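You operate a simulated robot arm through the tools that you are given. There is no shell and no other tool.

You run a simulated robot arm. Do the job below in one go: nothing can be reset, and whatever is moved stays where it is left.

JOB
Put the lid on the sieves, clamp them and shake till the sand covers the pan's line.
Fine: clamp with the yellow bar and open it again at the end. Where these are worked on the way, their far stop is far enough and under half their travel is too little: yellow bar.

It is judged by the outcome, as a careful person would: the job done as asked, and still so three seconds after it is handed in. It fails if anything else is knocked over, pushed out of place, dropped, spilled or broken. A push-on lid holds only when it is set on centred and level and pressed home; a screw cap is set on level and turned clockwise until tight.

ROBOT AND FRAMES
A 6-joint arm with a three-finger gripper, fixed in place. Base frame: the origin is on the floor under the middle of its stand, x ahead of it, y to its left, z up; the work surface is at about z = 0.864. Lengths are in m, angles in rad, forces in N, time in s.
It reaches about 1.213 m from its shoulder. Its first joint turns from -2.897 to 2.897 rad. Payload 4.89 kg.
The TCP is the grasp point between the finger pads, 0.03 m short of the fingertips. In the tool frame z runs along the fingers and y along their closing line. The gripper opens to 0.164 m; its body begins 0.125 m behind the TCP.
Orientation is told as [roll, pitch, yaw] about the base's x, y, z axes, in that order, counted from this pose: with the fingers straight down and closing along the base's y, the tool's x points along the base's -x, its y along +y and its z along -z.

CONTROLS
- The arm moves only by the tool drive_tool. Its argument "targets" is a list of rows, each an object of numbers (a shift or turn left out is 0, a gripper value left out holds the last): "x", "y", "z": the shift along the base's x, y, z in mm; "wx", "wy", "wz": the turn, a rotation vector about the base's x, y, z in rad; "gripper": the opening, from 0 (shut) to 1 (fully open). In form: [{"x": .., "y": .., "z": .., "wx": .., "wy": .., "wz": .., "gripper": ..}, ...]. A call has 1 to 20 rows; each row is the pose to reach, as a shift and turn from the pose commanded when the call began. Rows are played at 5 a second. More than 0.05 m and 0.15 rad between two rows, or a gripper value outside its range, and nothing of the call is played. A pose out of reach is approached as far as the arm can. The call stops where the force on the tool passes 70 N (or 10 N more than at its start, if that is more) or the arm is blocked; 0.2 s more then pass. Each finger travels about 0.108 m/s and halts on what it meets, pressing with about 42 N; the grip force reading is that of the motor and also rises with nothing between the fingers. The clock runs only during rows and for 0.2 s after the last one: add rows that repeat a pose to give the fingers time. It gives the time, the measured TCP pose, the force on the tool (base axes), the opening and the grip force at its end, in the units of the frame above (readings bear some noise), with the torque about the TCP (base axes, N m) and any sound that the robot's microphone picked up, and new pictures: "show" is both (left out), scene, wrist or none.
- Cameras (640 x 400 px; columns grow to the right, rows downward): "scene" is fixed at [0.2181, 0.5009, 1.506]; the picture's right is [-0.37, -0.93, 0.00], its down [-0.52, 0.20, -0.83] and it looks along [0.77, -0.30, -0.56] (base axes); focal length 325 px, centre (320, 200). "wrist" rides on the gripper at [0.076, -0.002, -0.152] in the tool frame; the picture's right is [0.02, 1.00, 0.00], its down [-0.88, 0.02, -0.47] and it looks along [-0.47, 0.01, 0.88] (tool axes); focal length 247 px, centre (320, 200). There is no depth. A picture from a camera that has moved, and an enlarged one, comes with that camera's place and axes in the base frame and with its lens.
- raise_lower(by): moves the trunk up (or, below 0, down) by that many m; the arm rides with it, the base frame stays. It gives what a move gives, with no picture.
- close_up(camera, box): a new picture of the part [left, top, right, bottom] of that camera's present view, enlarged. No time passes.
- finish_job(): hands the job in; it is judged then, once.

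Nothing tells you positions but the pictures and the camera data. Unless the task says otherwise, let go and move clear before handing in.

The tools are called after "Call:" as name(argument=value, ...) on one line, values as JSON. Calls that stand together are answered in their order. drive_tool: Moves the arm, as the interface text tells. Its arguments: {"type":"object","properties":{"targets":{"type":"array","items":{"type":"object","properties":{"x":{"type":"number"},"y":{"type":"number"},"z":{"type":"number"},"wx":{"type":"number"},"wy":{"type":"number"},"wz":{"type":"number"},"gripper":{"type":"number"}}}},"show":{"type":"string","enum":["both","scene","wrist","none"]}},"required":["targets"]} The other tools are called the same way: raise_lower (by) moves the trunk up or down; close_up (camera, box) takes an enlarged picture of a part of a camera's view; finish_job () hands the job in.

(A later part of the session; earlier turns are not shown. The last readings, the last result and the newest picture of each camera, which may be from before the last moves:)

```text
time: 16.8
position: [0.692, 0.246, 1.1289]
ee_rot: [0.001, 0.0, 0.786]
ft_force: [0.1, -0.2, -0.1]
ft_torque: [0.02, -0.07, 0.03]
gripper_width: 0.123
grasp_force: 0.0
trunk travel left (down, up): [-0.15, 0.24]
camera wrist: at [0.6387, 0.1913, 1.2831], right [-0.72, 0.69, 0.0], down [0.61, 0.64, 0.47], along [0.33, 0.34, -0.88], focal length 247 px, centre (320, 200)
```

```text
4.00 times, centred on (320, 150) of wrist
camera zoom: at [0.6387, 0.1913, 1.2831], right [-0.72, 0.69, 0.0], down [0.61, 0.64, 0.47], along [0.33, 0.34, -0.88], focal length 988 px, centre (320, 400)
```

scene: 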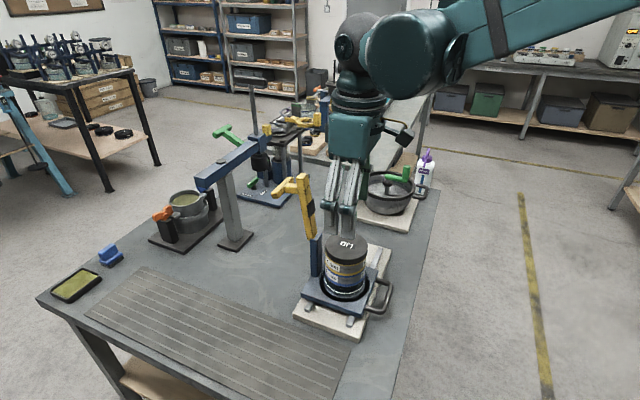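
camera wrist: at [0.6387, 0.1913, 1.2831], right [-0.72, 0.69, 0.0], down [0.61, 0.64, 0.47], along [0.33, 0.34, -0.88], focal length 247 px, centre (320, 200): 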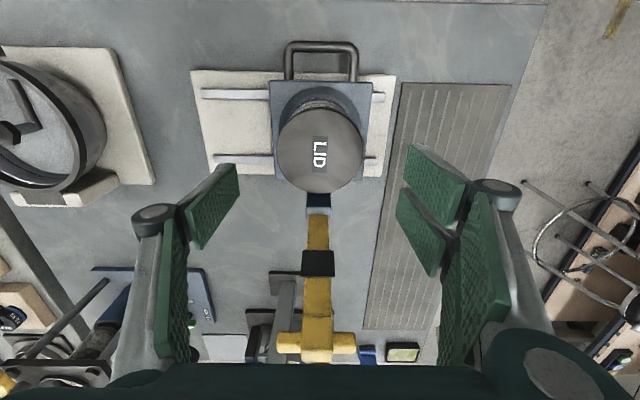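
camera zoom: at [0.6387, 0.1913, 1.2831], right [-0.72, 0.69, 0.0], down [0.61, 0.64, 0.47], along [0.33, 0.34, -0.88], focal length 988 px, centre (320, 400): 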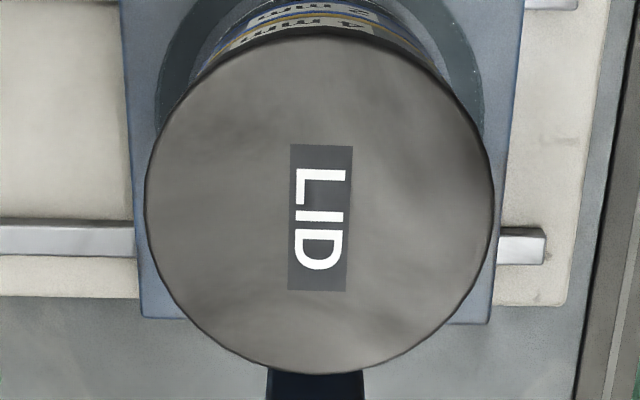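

The lid sits level on the rim. I'll close the fingers above its centre and press down.

Call:
drive_tool(targets=[{"x": 4.5, "y": 4.5, "gripper": 0.4}, {"x": 4.5, "y": 4.5, "gripper": 0}, {"x": 4.5, "y": 4.5, "gripper": 0}, {"x": 4.5, "y": 4.5, "gripper": 0}, {"x": 4.5, "y": 4.5, "gripper": 0}, {"x": 4.5, "y": 4.5, "gripper": 0}, {"x": 4.5, "y": 4.5, "z": -30, "gripper": 0}, {"x": 4.5, "y": 4.5, "z": -50}, {"x": 4.5, "y": 4.5, "z": -58}, {"x": 4.5, "y": 4.5, "z": -58}])

Call:
close_up(camera="scene", box=[302, 210, 398, 270])

Call:
close_up(camera="wrist", box=[240, 100, 400, 200])

```text
time: 19.0
position: [0.6956, 0.2522, 1.07]
ee_rot: [0.0, 0.0, 0.784]
ft_force: [0.2, 0.4, 0.2]
ft_torque: [-0.03, 0.05, 0.01]
gripper_width: 0.0
grasp_force: 42.0
trunk travel left (down, up): [-0.15, 0.24]
camera wrist: at [0.6418, 0.1962, 1.2249], right [-0.72, 0.69, 0.0], down [0.61, 0.64, 0.47], along [0.33, 0.34, -0.88], focal length 247 px, centre (320, 200)
```

scene: 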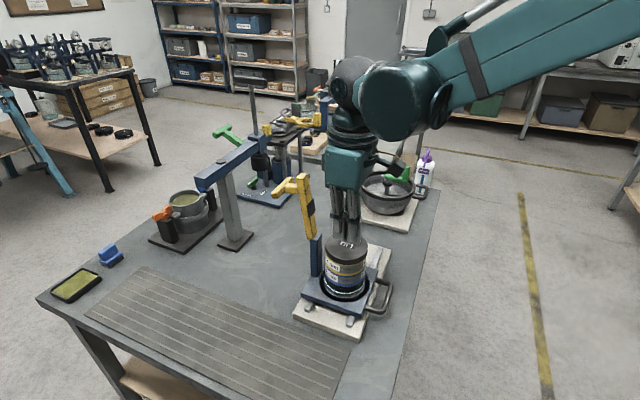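
wrist: 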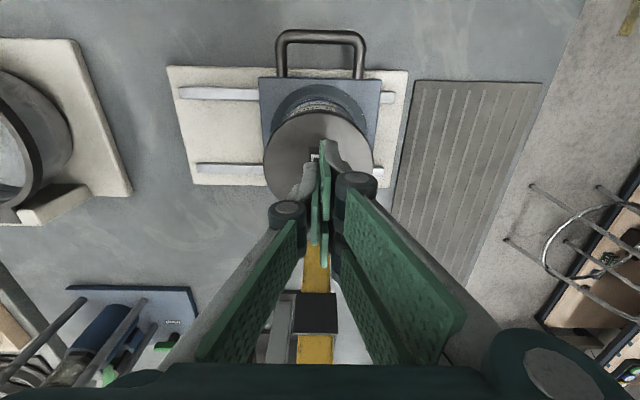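

```text
6.67 times, centred on (350, 240) of scene
camera zoom: at [0.2181, 0.5009, 1.506], right [-0.37, -0.93, 0.0], down [-0.52, 0.2, -0.83], along [0.77, -0.3, -0.56], focal length 2167 px, centre (120, -67)
```

zoom: 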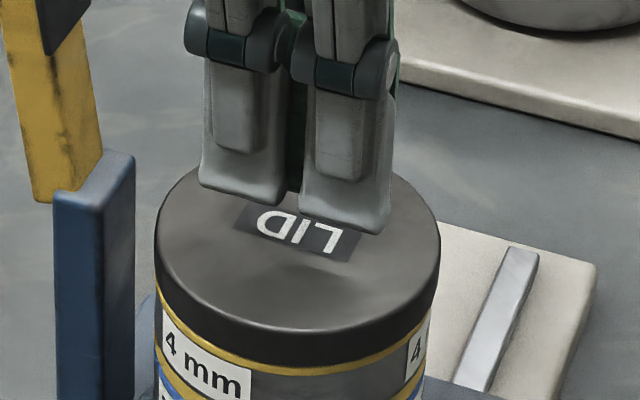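

```text
4.00 times, centred on (320, 150) of wrist
camera zoom: at [0.6418, 0.1962, 1.2249], right [-0.72, 0.69, 0.0], down [0.61, 0.64, 0.47], along [0.33, 0.34, -0.88], focal length 988 px, centre (320, 400)
```

zoom: 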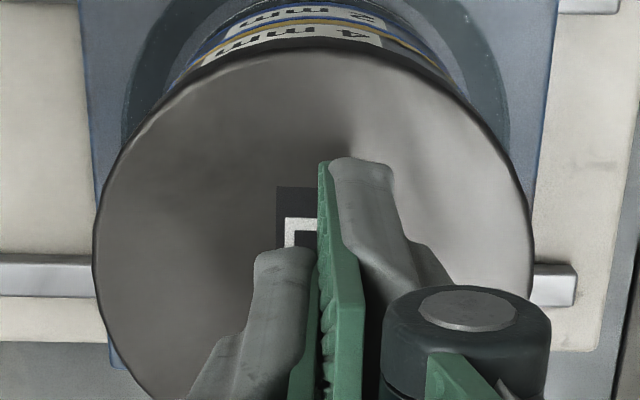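

The closed fingertips are just above the lid's centre. I'll lower until they press.

Call:
drive_tool(targets=[{"z": -5}, {"z": -9}, {"z": -12}, {"z": -14}, {"z": -16}, {"z": -16}], show="none")

Call:
close_up(camera="scene", box=[302, 210, 398, 270])

```text
time: 20.4
position: [0.6959, 0.2509, 1.0553]
ee_rot: [0.0, 0.0, 0.785]
ft_force: [0.6, -1.0, 0.7]
ft_torque: [0.0, 0.01, 0.03]
gripper_width: 0.0
grasp_force: 42.4
trunk travel left (down, up): [-0.15, 0.24]
```

```text
6.67 times, centred on (350, 240) of scene
camera zoom: at [0.2181, 0.5009, 1.506], right [-0.37, -0.93, 0.0], down [-0.52, 0.2, -0.83], along [0.77, -0.3, -0.56], focal length 2167 px, centre (120, -67)
```

zoom: 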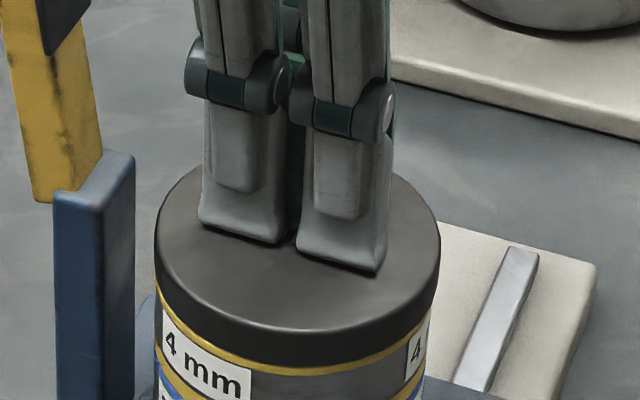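

Call:
drive_tool(targets=[{"z": -1.5}, {"z": -3}, {"z": -4}, {"z": -5}, {"z": -5}], show="none")

Call:
close_up(camera="scene", box=[302, 210, 398, 270])

```text
time: 21.3
position: [0.6961, 0.2502, 1.0538]
ee_rot: [-0.003, -0.001, 0.786]
ft_force: [-1.8, -3.9, 46.3]
ft_torque: [-0.22, 0.27, 0.09]
gripper_width: 0.0059
grasp_force: 41.9
trunk travel left (down, up): [-0.15, 0.24]
stopped in row 4: the force on the tool passed its limit at 75 N (the readings are from after the stop); the commanded pose is now the measured one
```

```text
6.67 times, centred on (350, 240) of scene
camera zoom: at [0.2181, 0.5009, 1.506], right [-0.37, -0.93, 0.0], down [-0.52, 0.2, -0.83], along [0.77, -0.3, -0.56], focal length 2167 px, centre (120, -67)
```

zoom: 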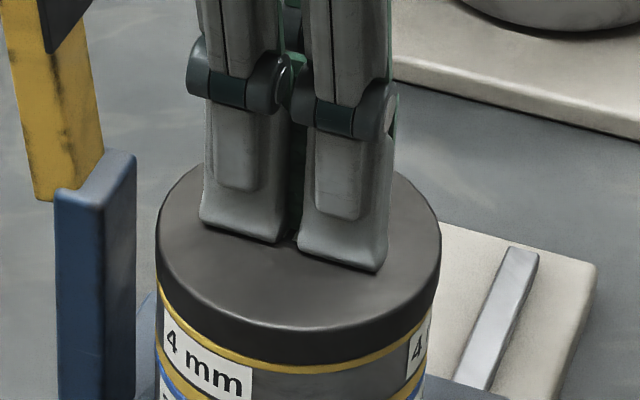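

The push reached 75 N with no more lid travel, so the lid is down on the rim. I'll raise the fingers, inspect the lid, and then work the yellow bar.

Call:
drive_tool(targets=[{"z": 20}, {"z": 60}, {"z": 100}, {"z": 145}, {"z": 190}, {"z": 190}])

Call:
close_up(camera="scene", box=[302, 225, 398, 285])

Call:
close_up(camera="wrist", box=[270, 80, 370, 160])

Call:
close_up(camera="wrist", box=[240, 140, 420, 280])

```text
time: 22.7
position: [0.6966, 0.248, 1.2413]
ee_rot: [0.0, -0.001, 0.786]
ft_force: [-0.9, -0.5, -0.1]
ft_torque: [0.0, -0.05, 0.0]
gripper_width: 0.0001
grasp_force: 41.7
trunk travel left (down, up): [-0.15, 0.24]
camera wrist: at [0.6434, 0.1931, 1.3945], right [-0.72, 0.69, 0.0], down [0.61, 0.64, 0.47], along [0.33, 0.34, -0.88], focal length 247 px, centre (320, 200)
```

scene: 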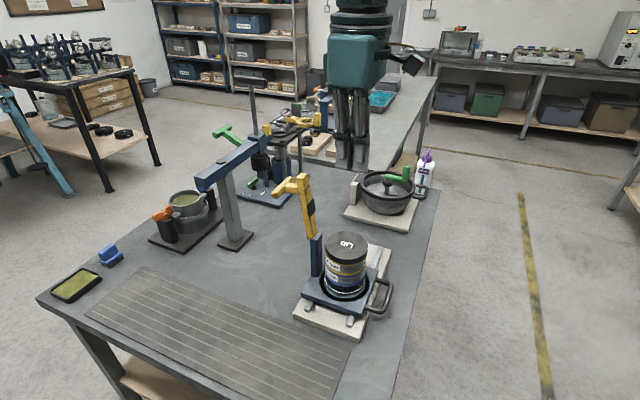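
wrist: 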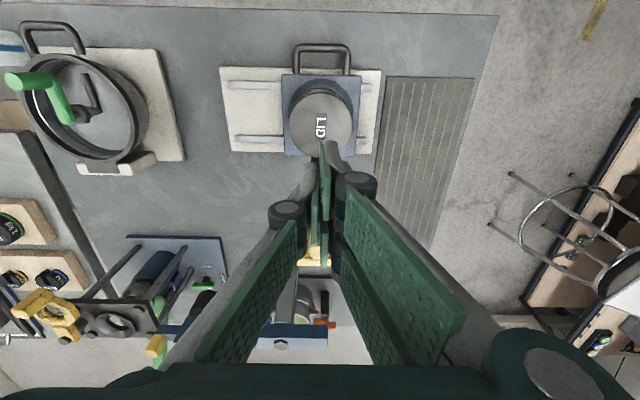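

```text
6.67 times, centred on (350, 255) of scene
camera zoom: at [0.2181, 0.5009, 1.506], right [-0.37, -0.93, 0.0], down [-0.52, 0.2, -0.83], along [0.77, -0.3, -0.56], focal length 2167 px, centre (120, -167)
```

zoom: 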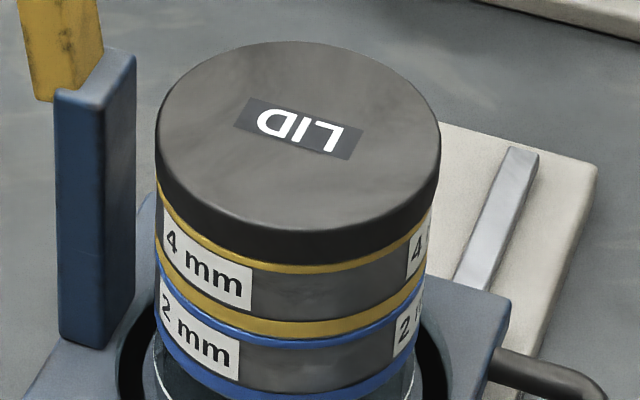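

```text
5.00 times, centred on (320, 120) of wrist
camera zoom: at [0.6434, 0.1931, 1.3945], right [-0.72, 0.69, 0.0], down [0.61, 0.64, 0.47], along [0.33, 0.34, -0.88], focal length 1235 px, centre (320, 600)
```

zoom: 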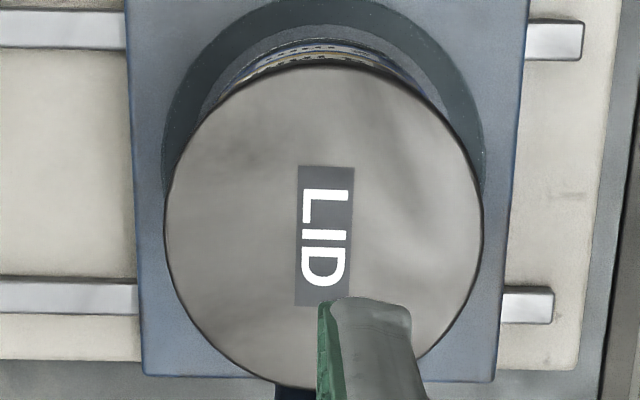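

```text
2.86 times, centred on (330, 210) of wrist
camera zoom: at [0.6434, 0.1931, 1.3945], right [-0.72, 0.69, 0.0], down [0.61, 0.64, 0.47], along [0.33, 0.34, -0.88], focal length 706 px, centre (291, 171)
```

zoom: 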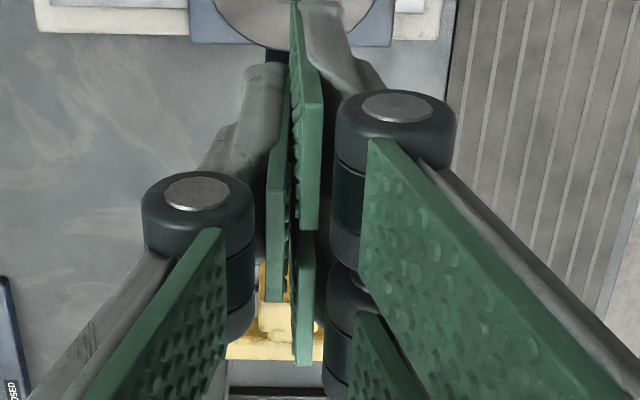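

The lid looks level and flush. The T handle of the yellow bar is near (0.805, 0.359, 1.14), so I'll go high over it and come down behind it with the fingers closed.

Call:
drive_tool(targets=[{"z": 20, "gripper": 0}, {"x": 27, "y": 27, "z": 25}, {"x": 54, "y": 54, "z": 25}, {"x": 81, "y": 81, "z": 25}, {"x": 108, "y": 108, "z": 25}, {"x": 135, "y": 135, "z": 25}, {"x": 162, "y": 164, "z": 25}, {"x": 162, "y": 164, "z": 25}])

Call:
close_up(camera="wrist", box=[220, 60, 420, 200])

Call:
close_up(camera="scene", box=[200, 80, 340, 260])

```text
time: 24.5
position: [0.8597, 0.4137, 1.2656]
ee_rot: [-0.001, -0.002, 0.786]
ft_force: [-0.2, 0.9, -1.0]
ft_torque: [-0.05, 0.14, 0.01]
gripper_width: 0.0
grasp_force: 41.7
trunk travel left (down, up): [-0.15, 0.24]
camera wrist: at [0.8071, 0.3592, 1.4188], right [-0.72, 0.69, 0.0], down [0.61, 0.64, 0.47], along [0.33, 0.34, -0.88], focal length 247 px, centre (320, 200)
```

scene: 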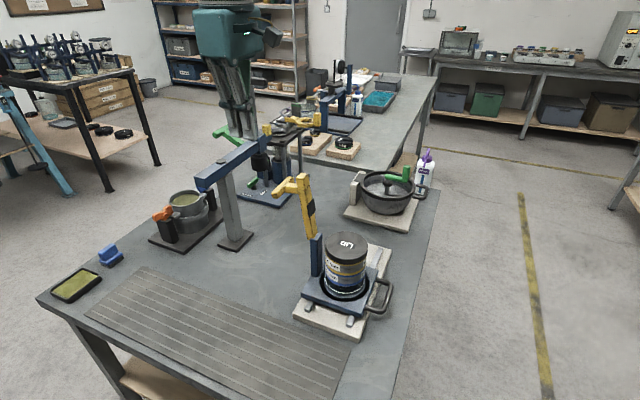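
wrist: 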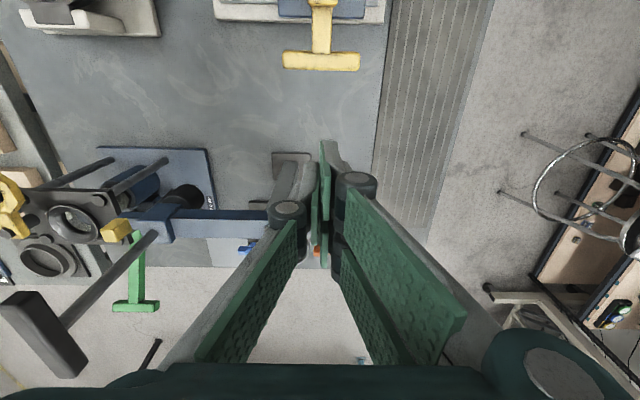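

```text
2.86 times, centred on (320, 130) of wrist
camera zoom: at [0.8071, 0.3592, 1.4188], right [-0.72, 0.69, 0.0], down [0.61, 0.64, 0.47], along [0.33, 0.34, -0.88], focal length 706 px, centre (320, 400)
```

zoom: 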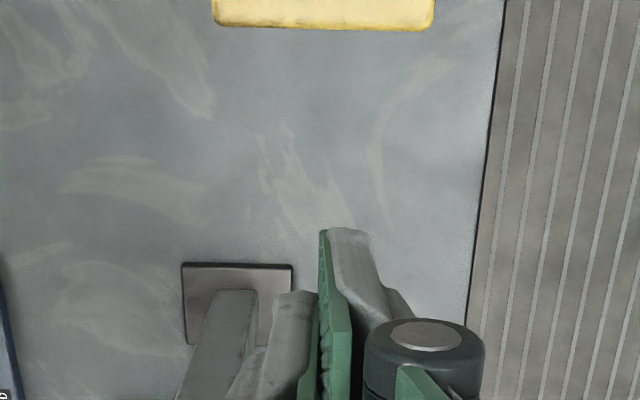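

```text
2.22 times, centred on (270, 170) of scene
camera zoom: at [0.2181, 0.5009, 1.506], right [-0.37, -0.93, 0.0], down [-0.52, 0.2, -0.83], along [0.77, -0.3, -0.56], focal length 722 px, centre (431, 267)
```

zoom: 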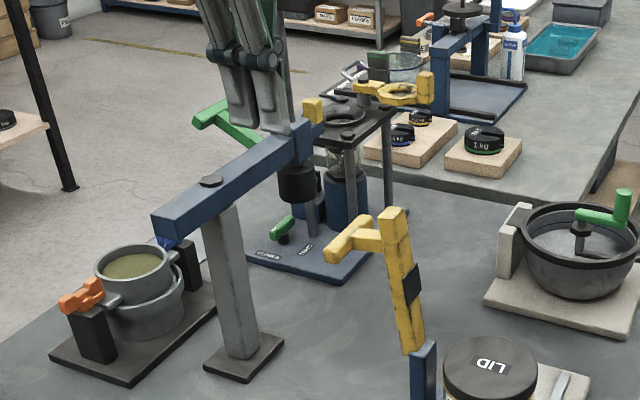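

The T's rear face is about 75 mm in front of the tool, and a blue press arm is about 100 mm behind it. I'll step 20 mm forward while descending, so I stay clear of both.

Call:
drive_tool(targets=[{"x": -14, "y": -14}, {"x": -14, "y": -14, "z": -40}, {"x": -14, "y": -14, "z": -80}, {"x": -14, "y": -14, "z": -118}, {"x": -14, "y": -14, "z": -118}])

Call:
close_up(camera="scene", box=[220, 130, 364, 220])

Call:
close_up(camera="wrist", box=[220, 60, 420, 200])

```text
time: 25.7
position: [0.8452, 0.3987, 1.1472]
ee_rot: [-0.001, -0.001, 0.785]
ft_force: [0.5, 0.0, -0.2]
ft_torque: [-0.05, 0.09, 0.01]
gripper_width: 0.0002
grasp_force: 42.1
trunk travel left (down, up): [-0.15, 0.24]
camera wrist: at [0.7919, 0.3438, 1.3013], right [-0.72, 0.69, 0.0], down [0.61, 0.64, 0.47], along [0.33, 0.34, -0.88], focal length 247 px, centre (320, 200)
```

scene: 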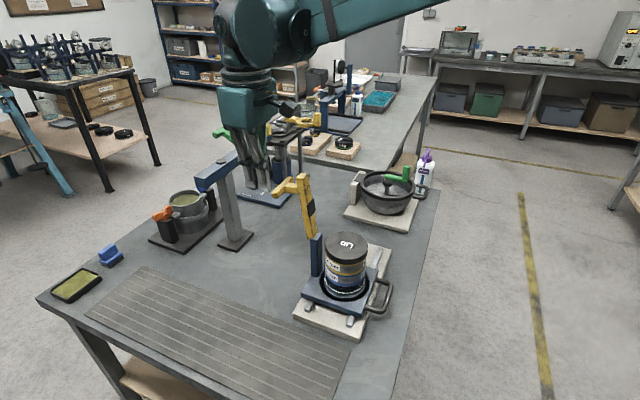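
wrist: 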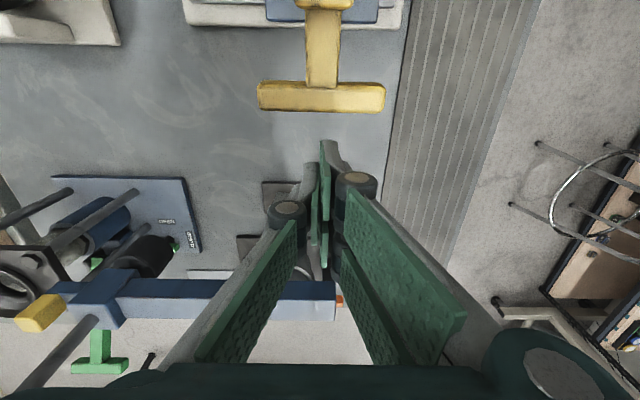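

```text
4.44 times, centred on (292, 175) of scene
camera zoom: at [0.2181, 0.5009, 1.506], right [-0.37, -0.93, 0.0], down [-0.52, 0.2, -0.83], along [0.77, -0.3, -0.56], focal length 1445 px, centre (444, 311)
```

zoom: 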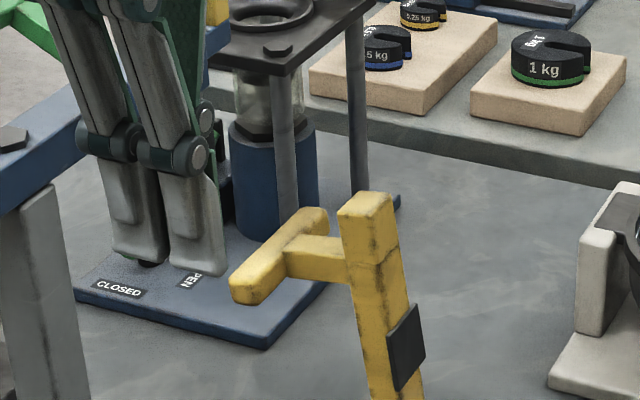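

```text
2.86 times, centred on (320, 130) of wrist
camera zoom: at [0.7919, 0.3438, 1.3013], right [-0.72, 0.69, 0.0], down [0.61, 0.64, 0.47], along [0.33, 0.34, -0.88], focal length 706 px, centre (320, 400)
```

zoom: 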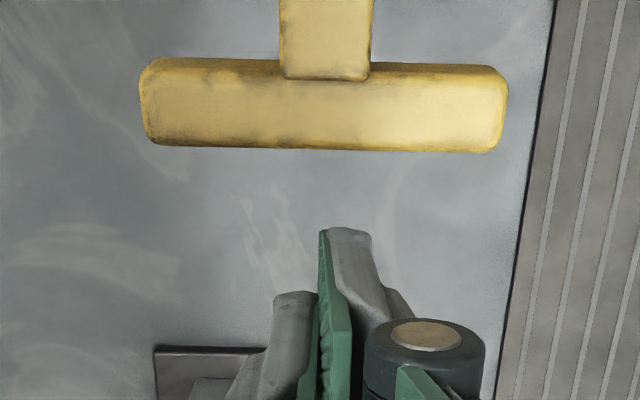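

The fingers are 20 mm behind the T and centred on it. I'll start pushing the bar forward, following its arc, and check partway.

Call:
drive_tool(targets=[{"x": -7, "y": -7}, {"x": -14, "y": -14}, {"x": -21, "y": -21, "z": 6}, {"x": -28, "y": -28, "z": 12}, {"x": -35, "y": -35, "z": 18}, {"x": -42, "y": -42, "z": 23}, {"x": -42, "y": -42, "z": 23}])

Call:
close_up(camera="scene", box=[240, 140, 384, 280])

```text
time: 27.3
position: [0.8038, 0.3587, 1.1735]
ee_rot: [0.001, -0.001, 0.785]
ft_force: [0.6, -0.6, 0.4]
ft_torque: [0.03, -0.04, -0.05]
gripper_width: 0.0
grasp_force: 41.4
trunk travel left (down, up): [-0.15, 0.24]
camera wrist: at [0.7495, 0.3031, 1.3261], right [-0.72, 0.69, 0.0], down [0.61, 0.64, 0.47], along [0.33, 0.34, -0.88], focal length 247 px, centre (320, 200)
```

scene: 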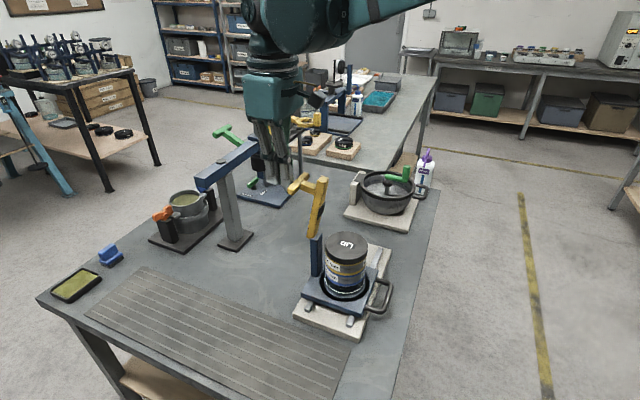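
wrist: 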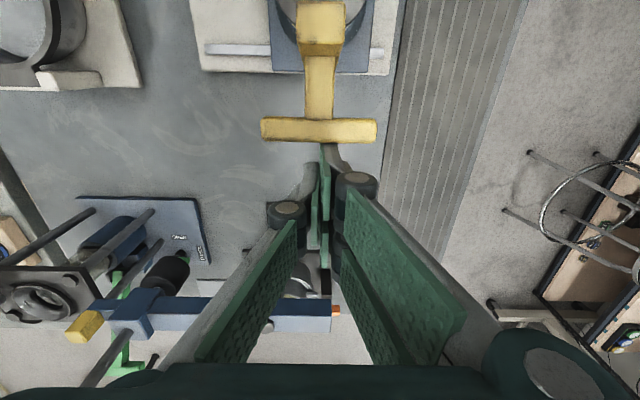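

```text
2.86 times, centred on (312, 210) of scene
camera zoom: at [0.2181, 0.5009, 1.506], right [-0.37, -0.93, 0.0], down [-0.52, 0.2, -0.83], along [0.77, -0.3, -0.56], focal length 929 px, centre (343, 171)
```

zoom: 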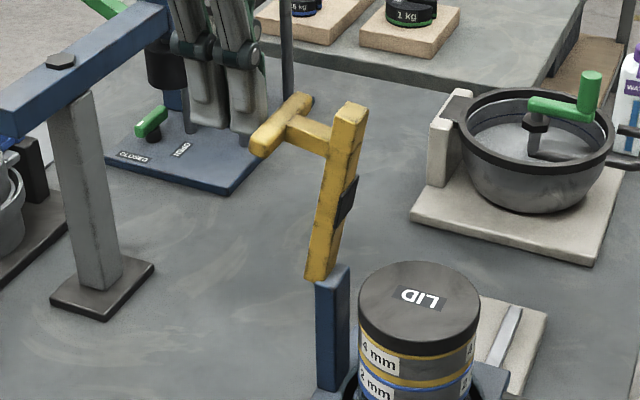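

The bar follows the push easily and stays where it's left. I'll keep pushing it along the arc.

Call:
drive_tool(targets=[{"x": -7, "y": -7, "z": 3}, {"x": -14, "y": -14, "z": 6}, {"x": -21, "y": -21, "z": 7}, {"x": -29, "y": -29, "z": 8}, {"x": -36, "y": -36, "z": 8}, {"x": -43, "y": -43, "z": 6}, {"x": -50, "y": -50, "z": 4}, {"x": -57, "y": -57, "z": 1}, {"x": -64, "y": -64, "z": -3}, {"x": -71, "y": -71, "z": -7}, {"x": -71, "y": -71, "z": -7}])

Call:
close_up(camera="scene", box=[250, 150, 394, 290])

```text
time: 29.7
position: [0.7301, 0.2871, 1.1646]
ee_rot: [0.0, -0.002, 0.785]
ft_force: [0.0, 0.3, -0.5]
ft_torque: [-0.03, -0.02, -0.01]
gripper_width: 0.0
grasp_force: 42.0
trunk travel left (down, up): [-0.15, 0.24]
camera wrist: at [0.6776, 0.2321, 1.319], right [-0.72, 0.69, 0.0], down [0.61, 0.64, 0.47], along [0.33, 0.34, -0.88], focal length 247 px, centre (320, 200)
```

scene: 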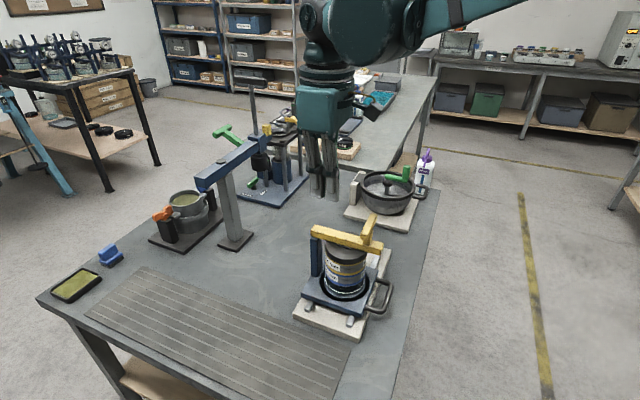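
wrist: 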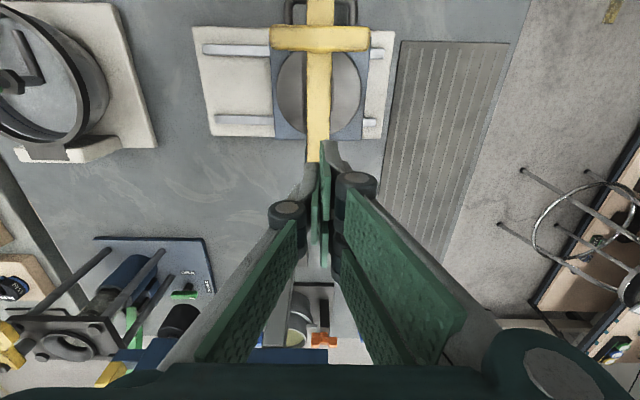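

```text
2.86 times, centred on (322, 220) of scene
camera zoom: at [0.2181, 0.5009, 1.506], right [-0.37, -0.93, 0.0], down [-0.52, 0.2, -0.83], along [0.77, -0.3, -0.56], focal length 929 px, centre (314, 143)
```

zoom: 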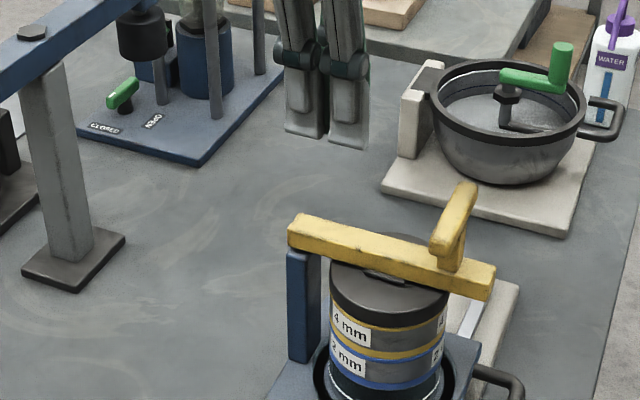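

The bar has come down over the lid. I'll look closely at how it rests before pressing it to its stop.

Call:
close_up(camera="scene", box=[305, 205, 401, 265])

Call:
close_up(camera="wrist", box=[250, 0, 390, 150])

```text
6.67 times, centred on (353, 235) of scene
camera zoom: at [0.2181, 0.5009, 1.506], right [-0.37, -0.93, 0.0], down [-0.52, 0.2, -0.83], along [0.77, -0.3, -0.56], focal length 2167 px, centre (100, -33)
```

zoom: 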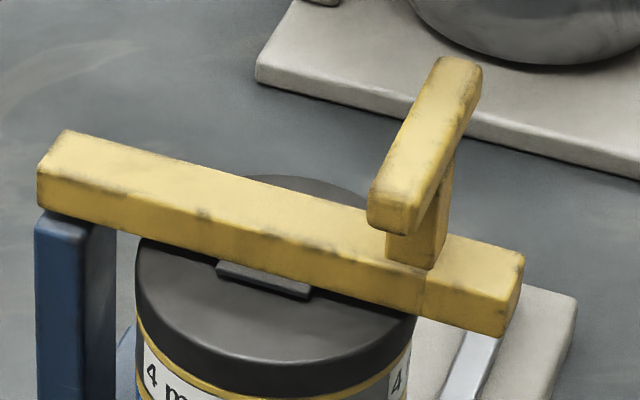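

```text
2.67 times, centred on (320, 75) of wrist
camera zoom: at [0.6776, 0.2321, 1.319], right [-0.72, 0.69, 0.0], down [0.61, 0.64, 0.47], along [0.33, 0.34, -0.88], focal length 659 px, centre (320, 533)
```

zoom: 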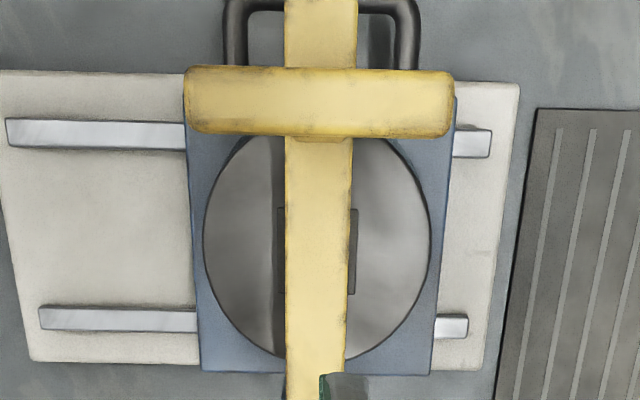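

The pad is resting on the lid. I'll move the closed fingers above the T and press the bar down to its stop.

Call:
drive_tool(targets=[{"z": 25}, {"x": -22, "y": -23, "z": 35}, {"x": -44, "y": -46, "z": 35}, {"x": -66, "y": -69, "z": 35}, {"x": -66, "y": -69, "z": 10}, {"x": -66, "y": -69, "z": -10}, {"x": -66, "y": -69, "z": -10}])

Call:
close_up(camera="scene", box=[305, 195, 401, 255])

Call:
close_up(camera="wrist", box=[220, 100, 420, 240])

```text
time: 31.3
position: [0.6677, 0.2206, 1.1544]
ee_rot: [-0.001, -0.002, 0.785]
ft_force: [0.7, -0.1, 0.6]
ft_torque: [-0.01, 0.02, -0.01]
gripper_width: 0.0
grasp_force: 42.1
trunk travel left (down, up): [-0.15, 0.24]
camera wrist: at [0.6135, 0.1643, 1.3073], right [-0.72, 0.69, 0.0], down [0.61, 0.64, 0.47], along [0.33, 0.34, -0.88], focal length 247 px, centre (320, 200)
```

scene: 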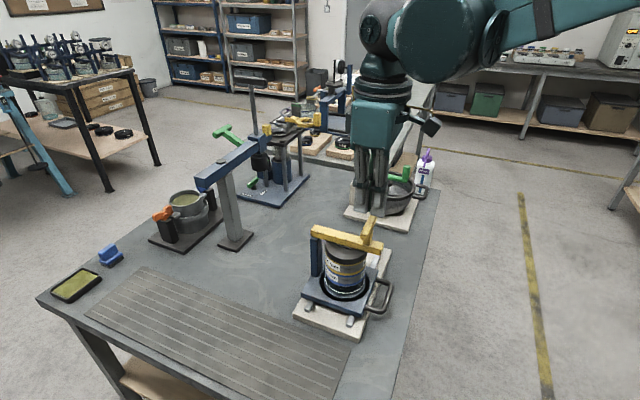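
wrist: 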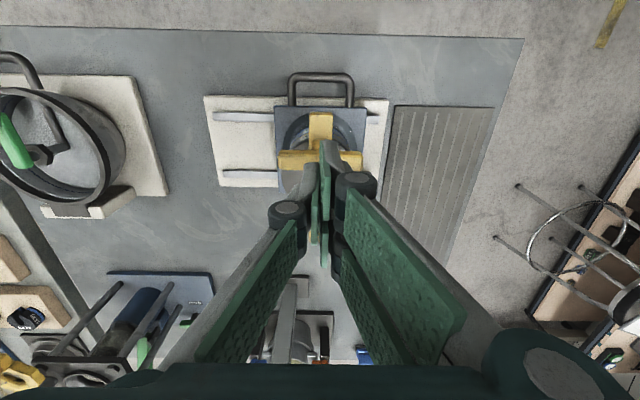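

```text
6.67 times, centred on (353, 225) of scene
camera zoom: at [0.2181, 0.5009, 1.506], right [-0.37, -0.93, 0.0], down [-0.52, 0.2, -0.83], along [0.77, -0.3, -0.56], focal length 2167 px, centre (100, 33)
```

zoom: 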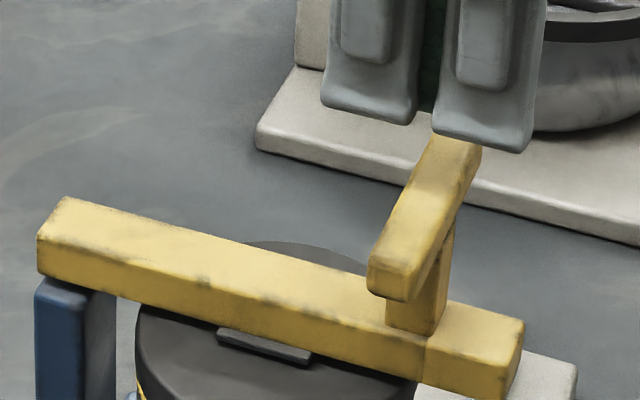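

```text
2.86 times, centred on (320, 170) of wrist
camera zoom: at [0.6135, 0.1643, 1.3073], right [-0.72, 0.69, 0.0], down [0.61, 0.64, 0.47], along [0.33, 0.34, -0.88], focal length 706 px, centre (320, 286)
```

zoom: 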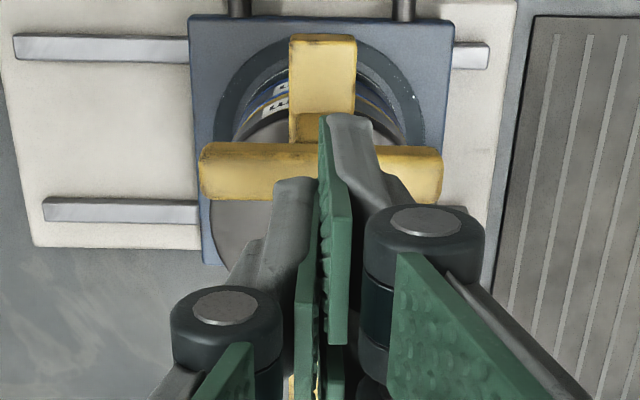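

The fingertips are a few centimetres above the T and centred on it. I'll lower onto it and press gently.

Call:
drive_tool(targets=[{"x": -3, "y": -3, "z": -12}, {"x": -3, "y": -3, "z": -24}, {"x": -3, "y": -3, "z": -28}, {"x": -3, "y": -3, "z": -31}, {"x": -3, "y": -3, "z": -34}, {"x": -3, "y": -3, "z": -34}], show="none")

Call:
close_up(camera="scene", box=[305, 205, 401, 265])

```text
time: 32.5
position: [0.6634, 0.2168, 1.1262]
ee_rot: [-0.001, -0.002, 0.785]
ft_force: [-4.2, -6.1, 52.7]
ft_torque: [0.0, 0.09, 0.23]
gripper_width: 0.0061
grasp_force: 44.7
trunk travel left (down, up): [-0.15, 0.24]
stopped in row 5: the force on the tool passed its limit at 80 N (the readings are from after the stop); the commanded pose is now the measured one
```

```text
6.67 times, centred on (353, 235) of scene
camera zoom: at [0.2181, 0.5009, 1.506], right [-0.37, -0.93, 0.0], down [-0.52, 0.2, -0.83], along [0.77, -0.3, -0.56], focal length 2167 px, centre (100, -33)
```

zoom: 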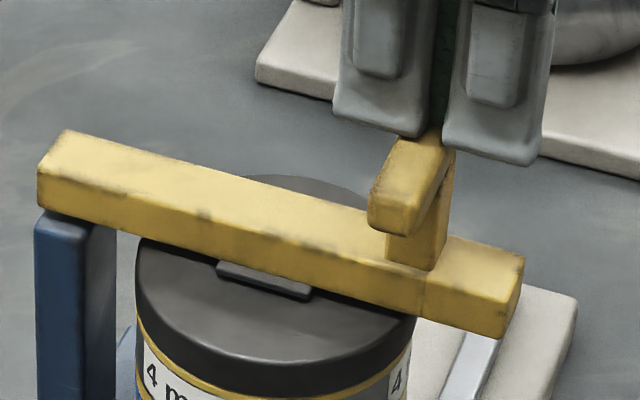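

The bar is firmly on its stop; the force rose to 80 N with no movement. Next I'll raise clear, open the fingers and move above the carriage handle to measure it.

Call:
drive_tool(targets=[{"z": 30, "gripper": 0}, {"z": 75}, {"z": 110, "gripper": 0.3}, {"x": -20, "y": -20, "z": 110, "gripper": 0.6}, {"x": -45, "y": -45, "z": 110, "gripper": 0.8}, {"x": -45, "y": -45, "z": 110}, {"x": -45, "y": -45, "z": 110}])

Call:
close_up(camera="wrist", box=[240, 60, 400, 160])

Call:
close_up(camera="scene", box=[300, 260, 396, 320])

Call:
close_up(camera="scene", box=[315, 265, 379, 305])

```text
time: 34.1
position: [0.6164, 0.1711, 1.2337]
ee_rot: [0.002, -0.001, 0.786]
ft_force: [-0.8, -0.1, -0.2]
ft_torque: [0.08, -0.08, 0.01]
gripper_width: 0.1314
grasp_force: 0.1
trunk travel left (down, up): [-0.15, 0.24]
camera wrist: at [0.5624, 0.1154, 1.3867], right [-0.72, 0.69, 0.0], down [0.61, 0.64, 0.48], along [0.33, 0.34, -0.88], focal length 247 px, centre (320, 200)
```

scene: 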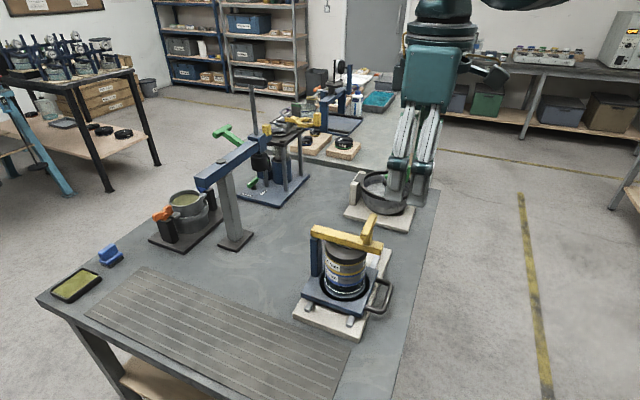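
wrist: 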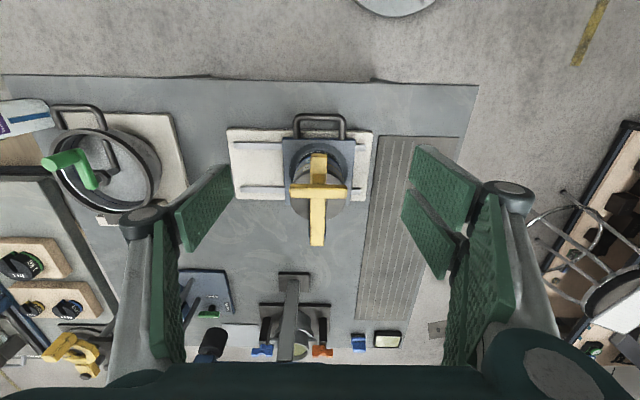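

```text
4.00 times, centred on (320, 110) of wrist
camera zoom: at [0.5624, 0.1154, 1.3867], right [-0.72, 0.69, 0.0], down [0.61, 0.64, 0.48], along [0.33, 0.34, -0.88], focal length 988 px, centre (320, 560)
```

zoom: 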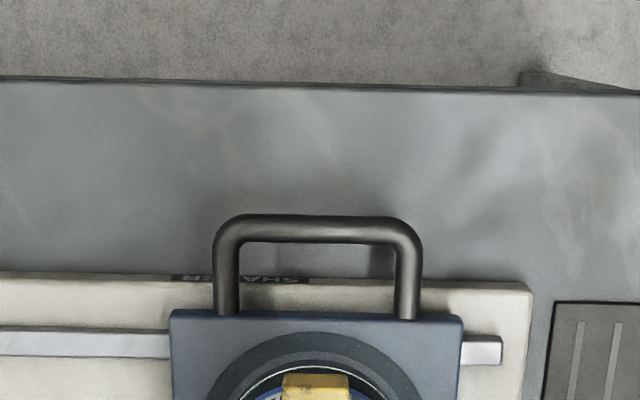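

```text
6.67 times, centred on (348, 290) of scene
camera zoom: at [0.2181, 0.5009, 1.506], right [-0.37, -0.93, 0.0], down [-0.52, 0.2, -0.83], along [0.77, -0.3, -0.56], focal length 2167 px, centre (133, -400)
```

zoom: 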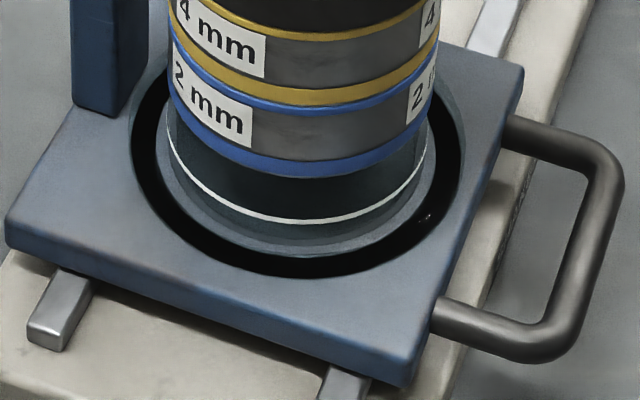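

```text
10.00 times, centred on (347, 285) of scene
camera zoom: at [0.2181, 0.5009, 1.506], right [-0.37, -0.93, 0.0], down [-0.52, 0.2, -0.83], along [0.77, -0.3, -0.56], focal length 3250 px, centre (50, -650)
```

zoom: 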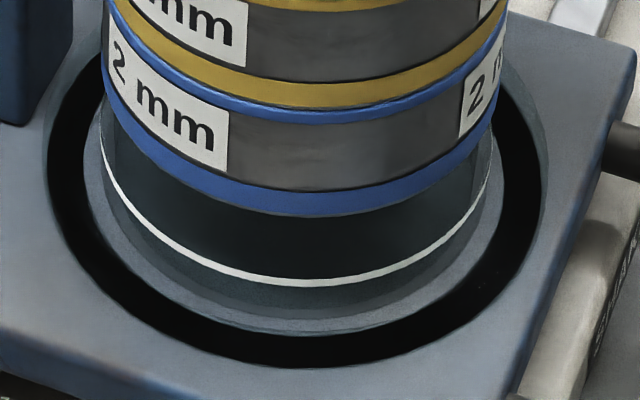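

The handle is a D about 98 mm wide, sticking out 40 mm from the plate at about z 0.906. The clamped bar overhangs it, so I'll tilt the gripper 20° outward and grip the two side arms of the D. That way the fingers push directly along the rails.

Call:
drive_tool(targets=[{"wx": 0.0823, "wy": -0.0823, "gripper": 0.82}, {"wx": 0.1645, "wy": -0.1645}, {"wx": 0.2468, "wy": -0.2468}, {"y": -2.6, "z": -40, "wx": 0.2468, "wy": -0.2468}, {"y": -2.6, "z": -85, "wx": 0.2468, "wy": -0.2468}, {"y": -2.6, "z": -130, "wx": 0.2468, "wy": -0.2468}, {"y": -2.6, "z": -170, "wx": 0.2468, "wy": -0.2468}, {"y": -2.6, "z": -210, "wx": 0.2468, "wy": -0.2468}, {"y": -2.6, "z": -210, "wx": 0.2468, "wy": -0.2468}])

Call:
close_up(camera="wrist", box=[200, 80, 440, 230])

Call:
close_up(camera="scene", box=[300, 180, 444, 320])

```text
time: 36.1
position: [0.6181, 0.1713, 1.0231]
ee_rot: [0.0, -0.351, 0.787]
ft_force: [0.6, 0.4, -0.5]
ft_torque: [-0.03, 0.04, -0.02]
gripper_width: 0.1345
grasp_force: 0.1
trunk travel left (down, up): [-0.15, 0.24]
camera wrist: at [0.5314, 0.0818, 1.1412], right [-0.72, 0.69, -0.01], down [0.46, 0.48, 0.75], along [0.52, 0.54, -0.66], focal length 247 px, centre (320, 200)
```

scene: 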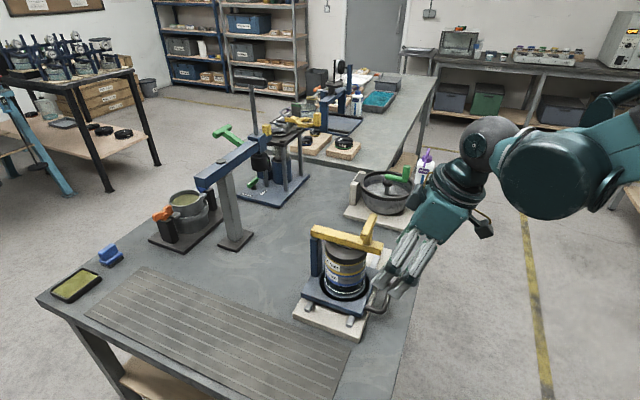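
wrist: 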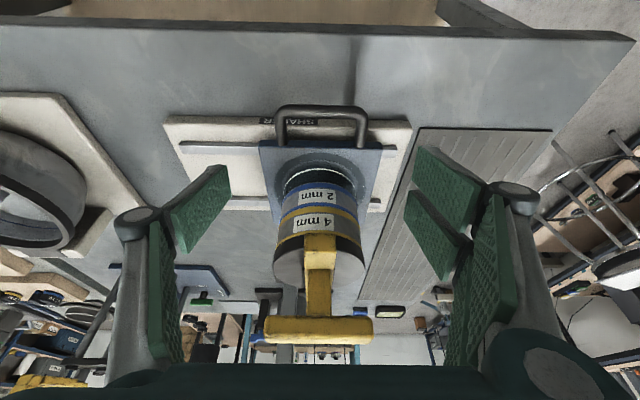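

```text
2.67 times, centred on (320, 155) of wrist
camera zoom: at [0.5314, 0.0818, 1.1412], right [-0.72, 0.69, -0.01], down [0.46, 0.48, 0.75], along [0.52, 0.54, -0.66], focal length 659 px, centre (320, 320)
```

zoom: 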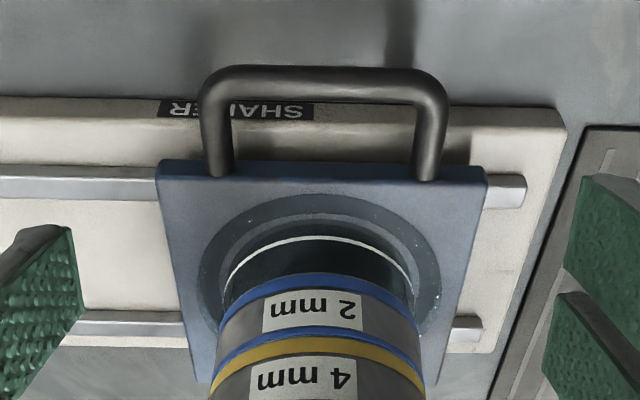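

```text
2.86 times, centred on (372, 250) of scene
camera zoom: at [0.2181, 0.5009, 1.506], right [-0.37, -0.93, 0.0], down [-0.52, 0.2, -0.83], along [0.77, -0.3, -0.56], focal length 929 px, centre (171, 57)
```

zoom: 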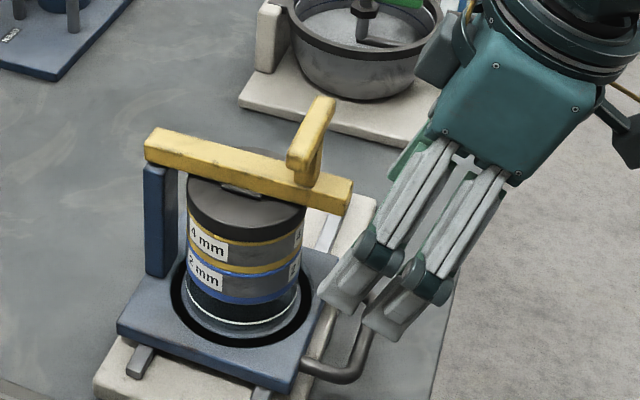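

From here I can also read the SHAKER label and see the pan's line. The handle is centred between the fingers, so I'll lower around it with a small outward correction.

Call:
drive_tool(targets=[{"x": -2, "y": -2, "z": -35}, {"x": -2, "y": -2, "z": -70}, {"x": -2, "y": -2, "z": -95}, {"x": -2, "y": -2, "z": -108}, {"x": -2, "y": -2, "z": -108}])

Call:
close_up(camera="wrist", box=[180, 80, 460, 255])

Call:
close_up(camera="scene", box=[300, 220, 444, 330])

```text
time: 37.3
position: [0.6157, 0.1669, 0.9153]
ee_rot: [0.001, -0.35, 0.785]
ft_force: [0.2, 0.4, -0.1]
ft_torque: [-0.01, 0.02, 0.02]
gripper_width: 0.1348
grasp_force: 0.0
trunk travel left (down, up): [-0.15, 0.24]
camera wrist: at [0.5286, 0.0782, 1.0336], right [-0.72, 0.69, -0.01], down [0.46, 0.48, 0.75], along [0.52, 0.54, -0.66], focal length 247 px, centre (320, 200)
```

scene: 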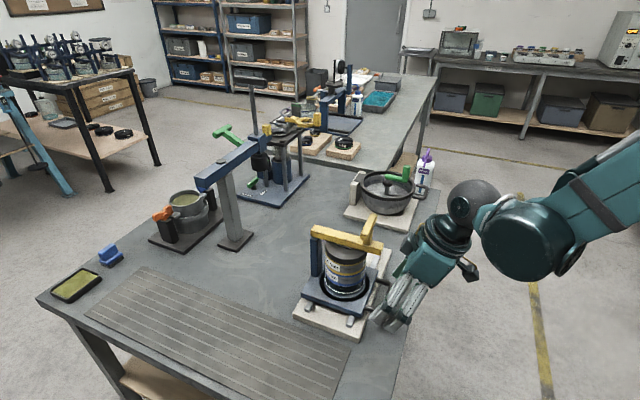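
wrist: 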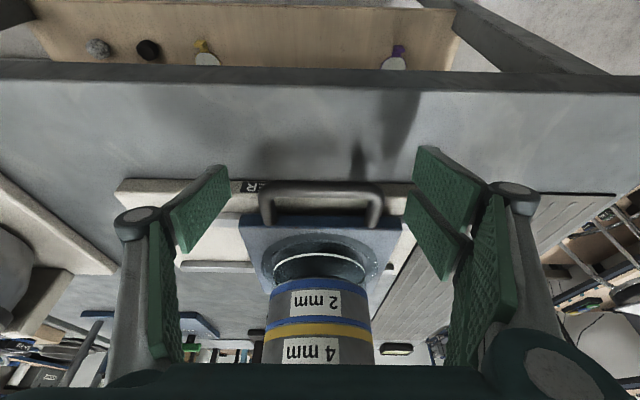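

```text
2.29 times, centred on (320, 168) of wrist
camera zoom: at [0.5286, 0.0782, 1.0336], right [-0.72, 0.69, -0.01], down [0.46, 0.48, 0.75], along [0.52, 0.54, -0.66], focal length 564 px, centre (320, 274)
```

zoom: 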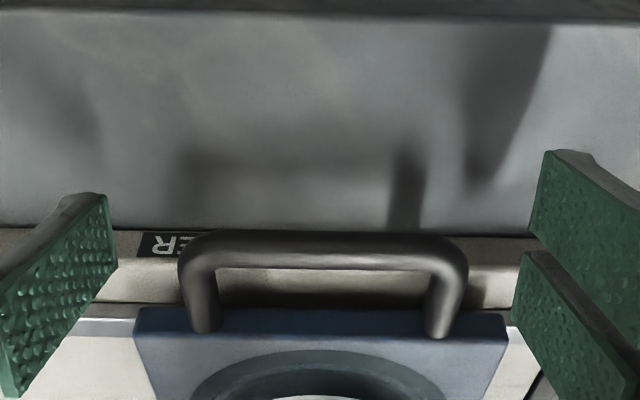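

```text
3.64 times, centred on (372, 275) of scene
camera zoom: at [0.2181, 0.5009, 1.506], right [-0.37, -0.93, 0.0], down [-0.52, 0.2, -0.83], along [0.77, -0.3, -0.56], focal length 1182 px, centre (131, -73)
```

zoom: 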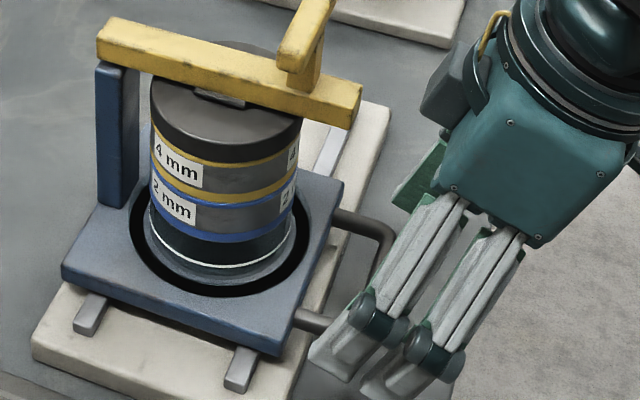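

The fingers now straddle the D handle. I'll close on its side arms.

Call:
drive_tool(targets=[{"gripper": 0.7}, {"gripper": 0.6}, {"gripper": 0.53}, {"gripper": 0.53}, {"gripper": 0.53}])

Call:
close_up(camera="wrist", box=[180, 80, 460, 255])

Call:
close_up(camera="scene", box=[300, 220, 444, 330])

```text
time: 38.5
position: [0.6158, 0.1682, 0.9164]
ee_rot: [0.0, -0.349, 0.784]
ft_force: [0.1, -2.8, 4.0]
ft_torque: [-0.07, -0.1, 0.79]
gripper_width: 0.0995
grasp_force: 45.3
trunk travel left (down, up): [-0.15, 0.24]
camera wrist: at [0.5284, 0.0781, 1.0339], right [-0.72, 0.69, -0.01], down [0.46, 0.48, 0.75], along [0.52, 0.54, -0.66], focal length 247 px, centre (320, 200)
```

scene: 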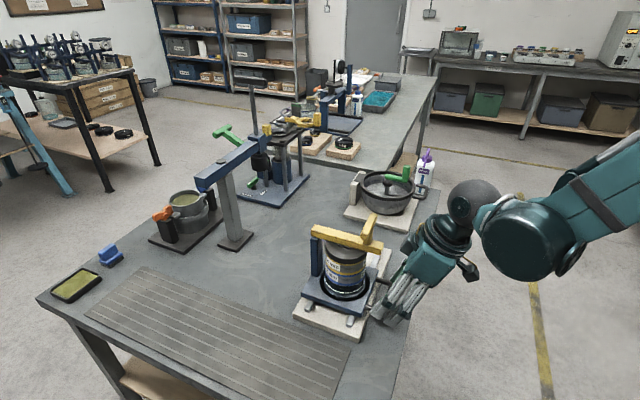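
wrist: 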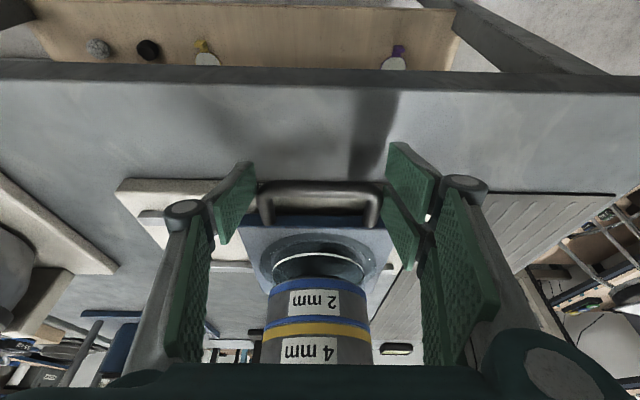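

```text
2.29 times, centred on (320, 168) of wrist
camera zoom: at [0.5284, 0.0781, 1.0339], right [-0.72, 0.69, -0.01], down [0.46, 0.48, 0.75], along [0.52, 0.54, -0.66], focal length 564 px, centre (320, 274)
```

zoom: 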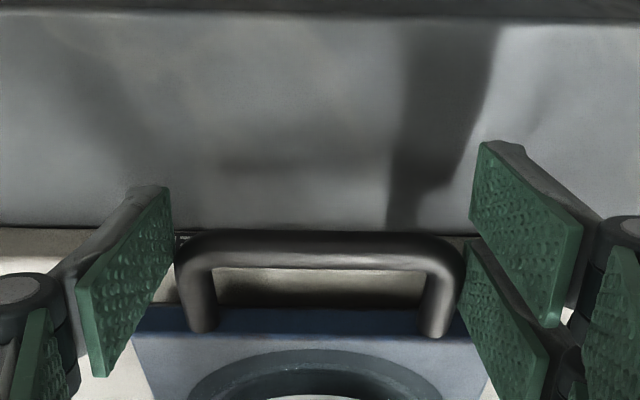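

```text
3.64 times, centred on (372, 275) of scene
camera zoom: at [0.2181, 0.5009, 1.506], right [-0.37, -0.93, 0.0], down [-0.52, 0.2, -0.83], along [0.77, -0.3, -0.56], focal length 1182 px, centre (131, -73)
```

zoom: 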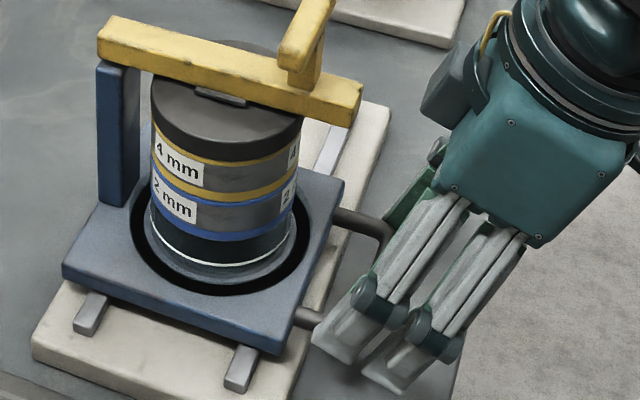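

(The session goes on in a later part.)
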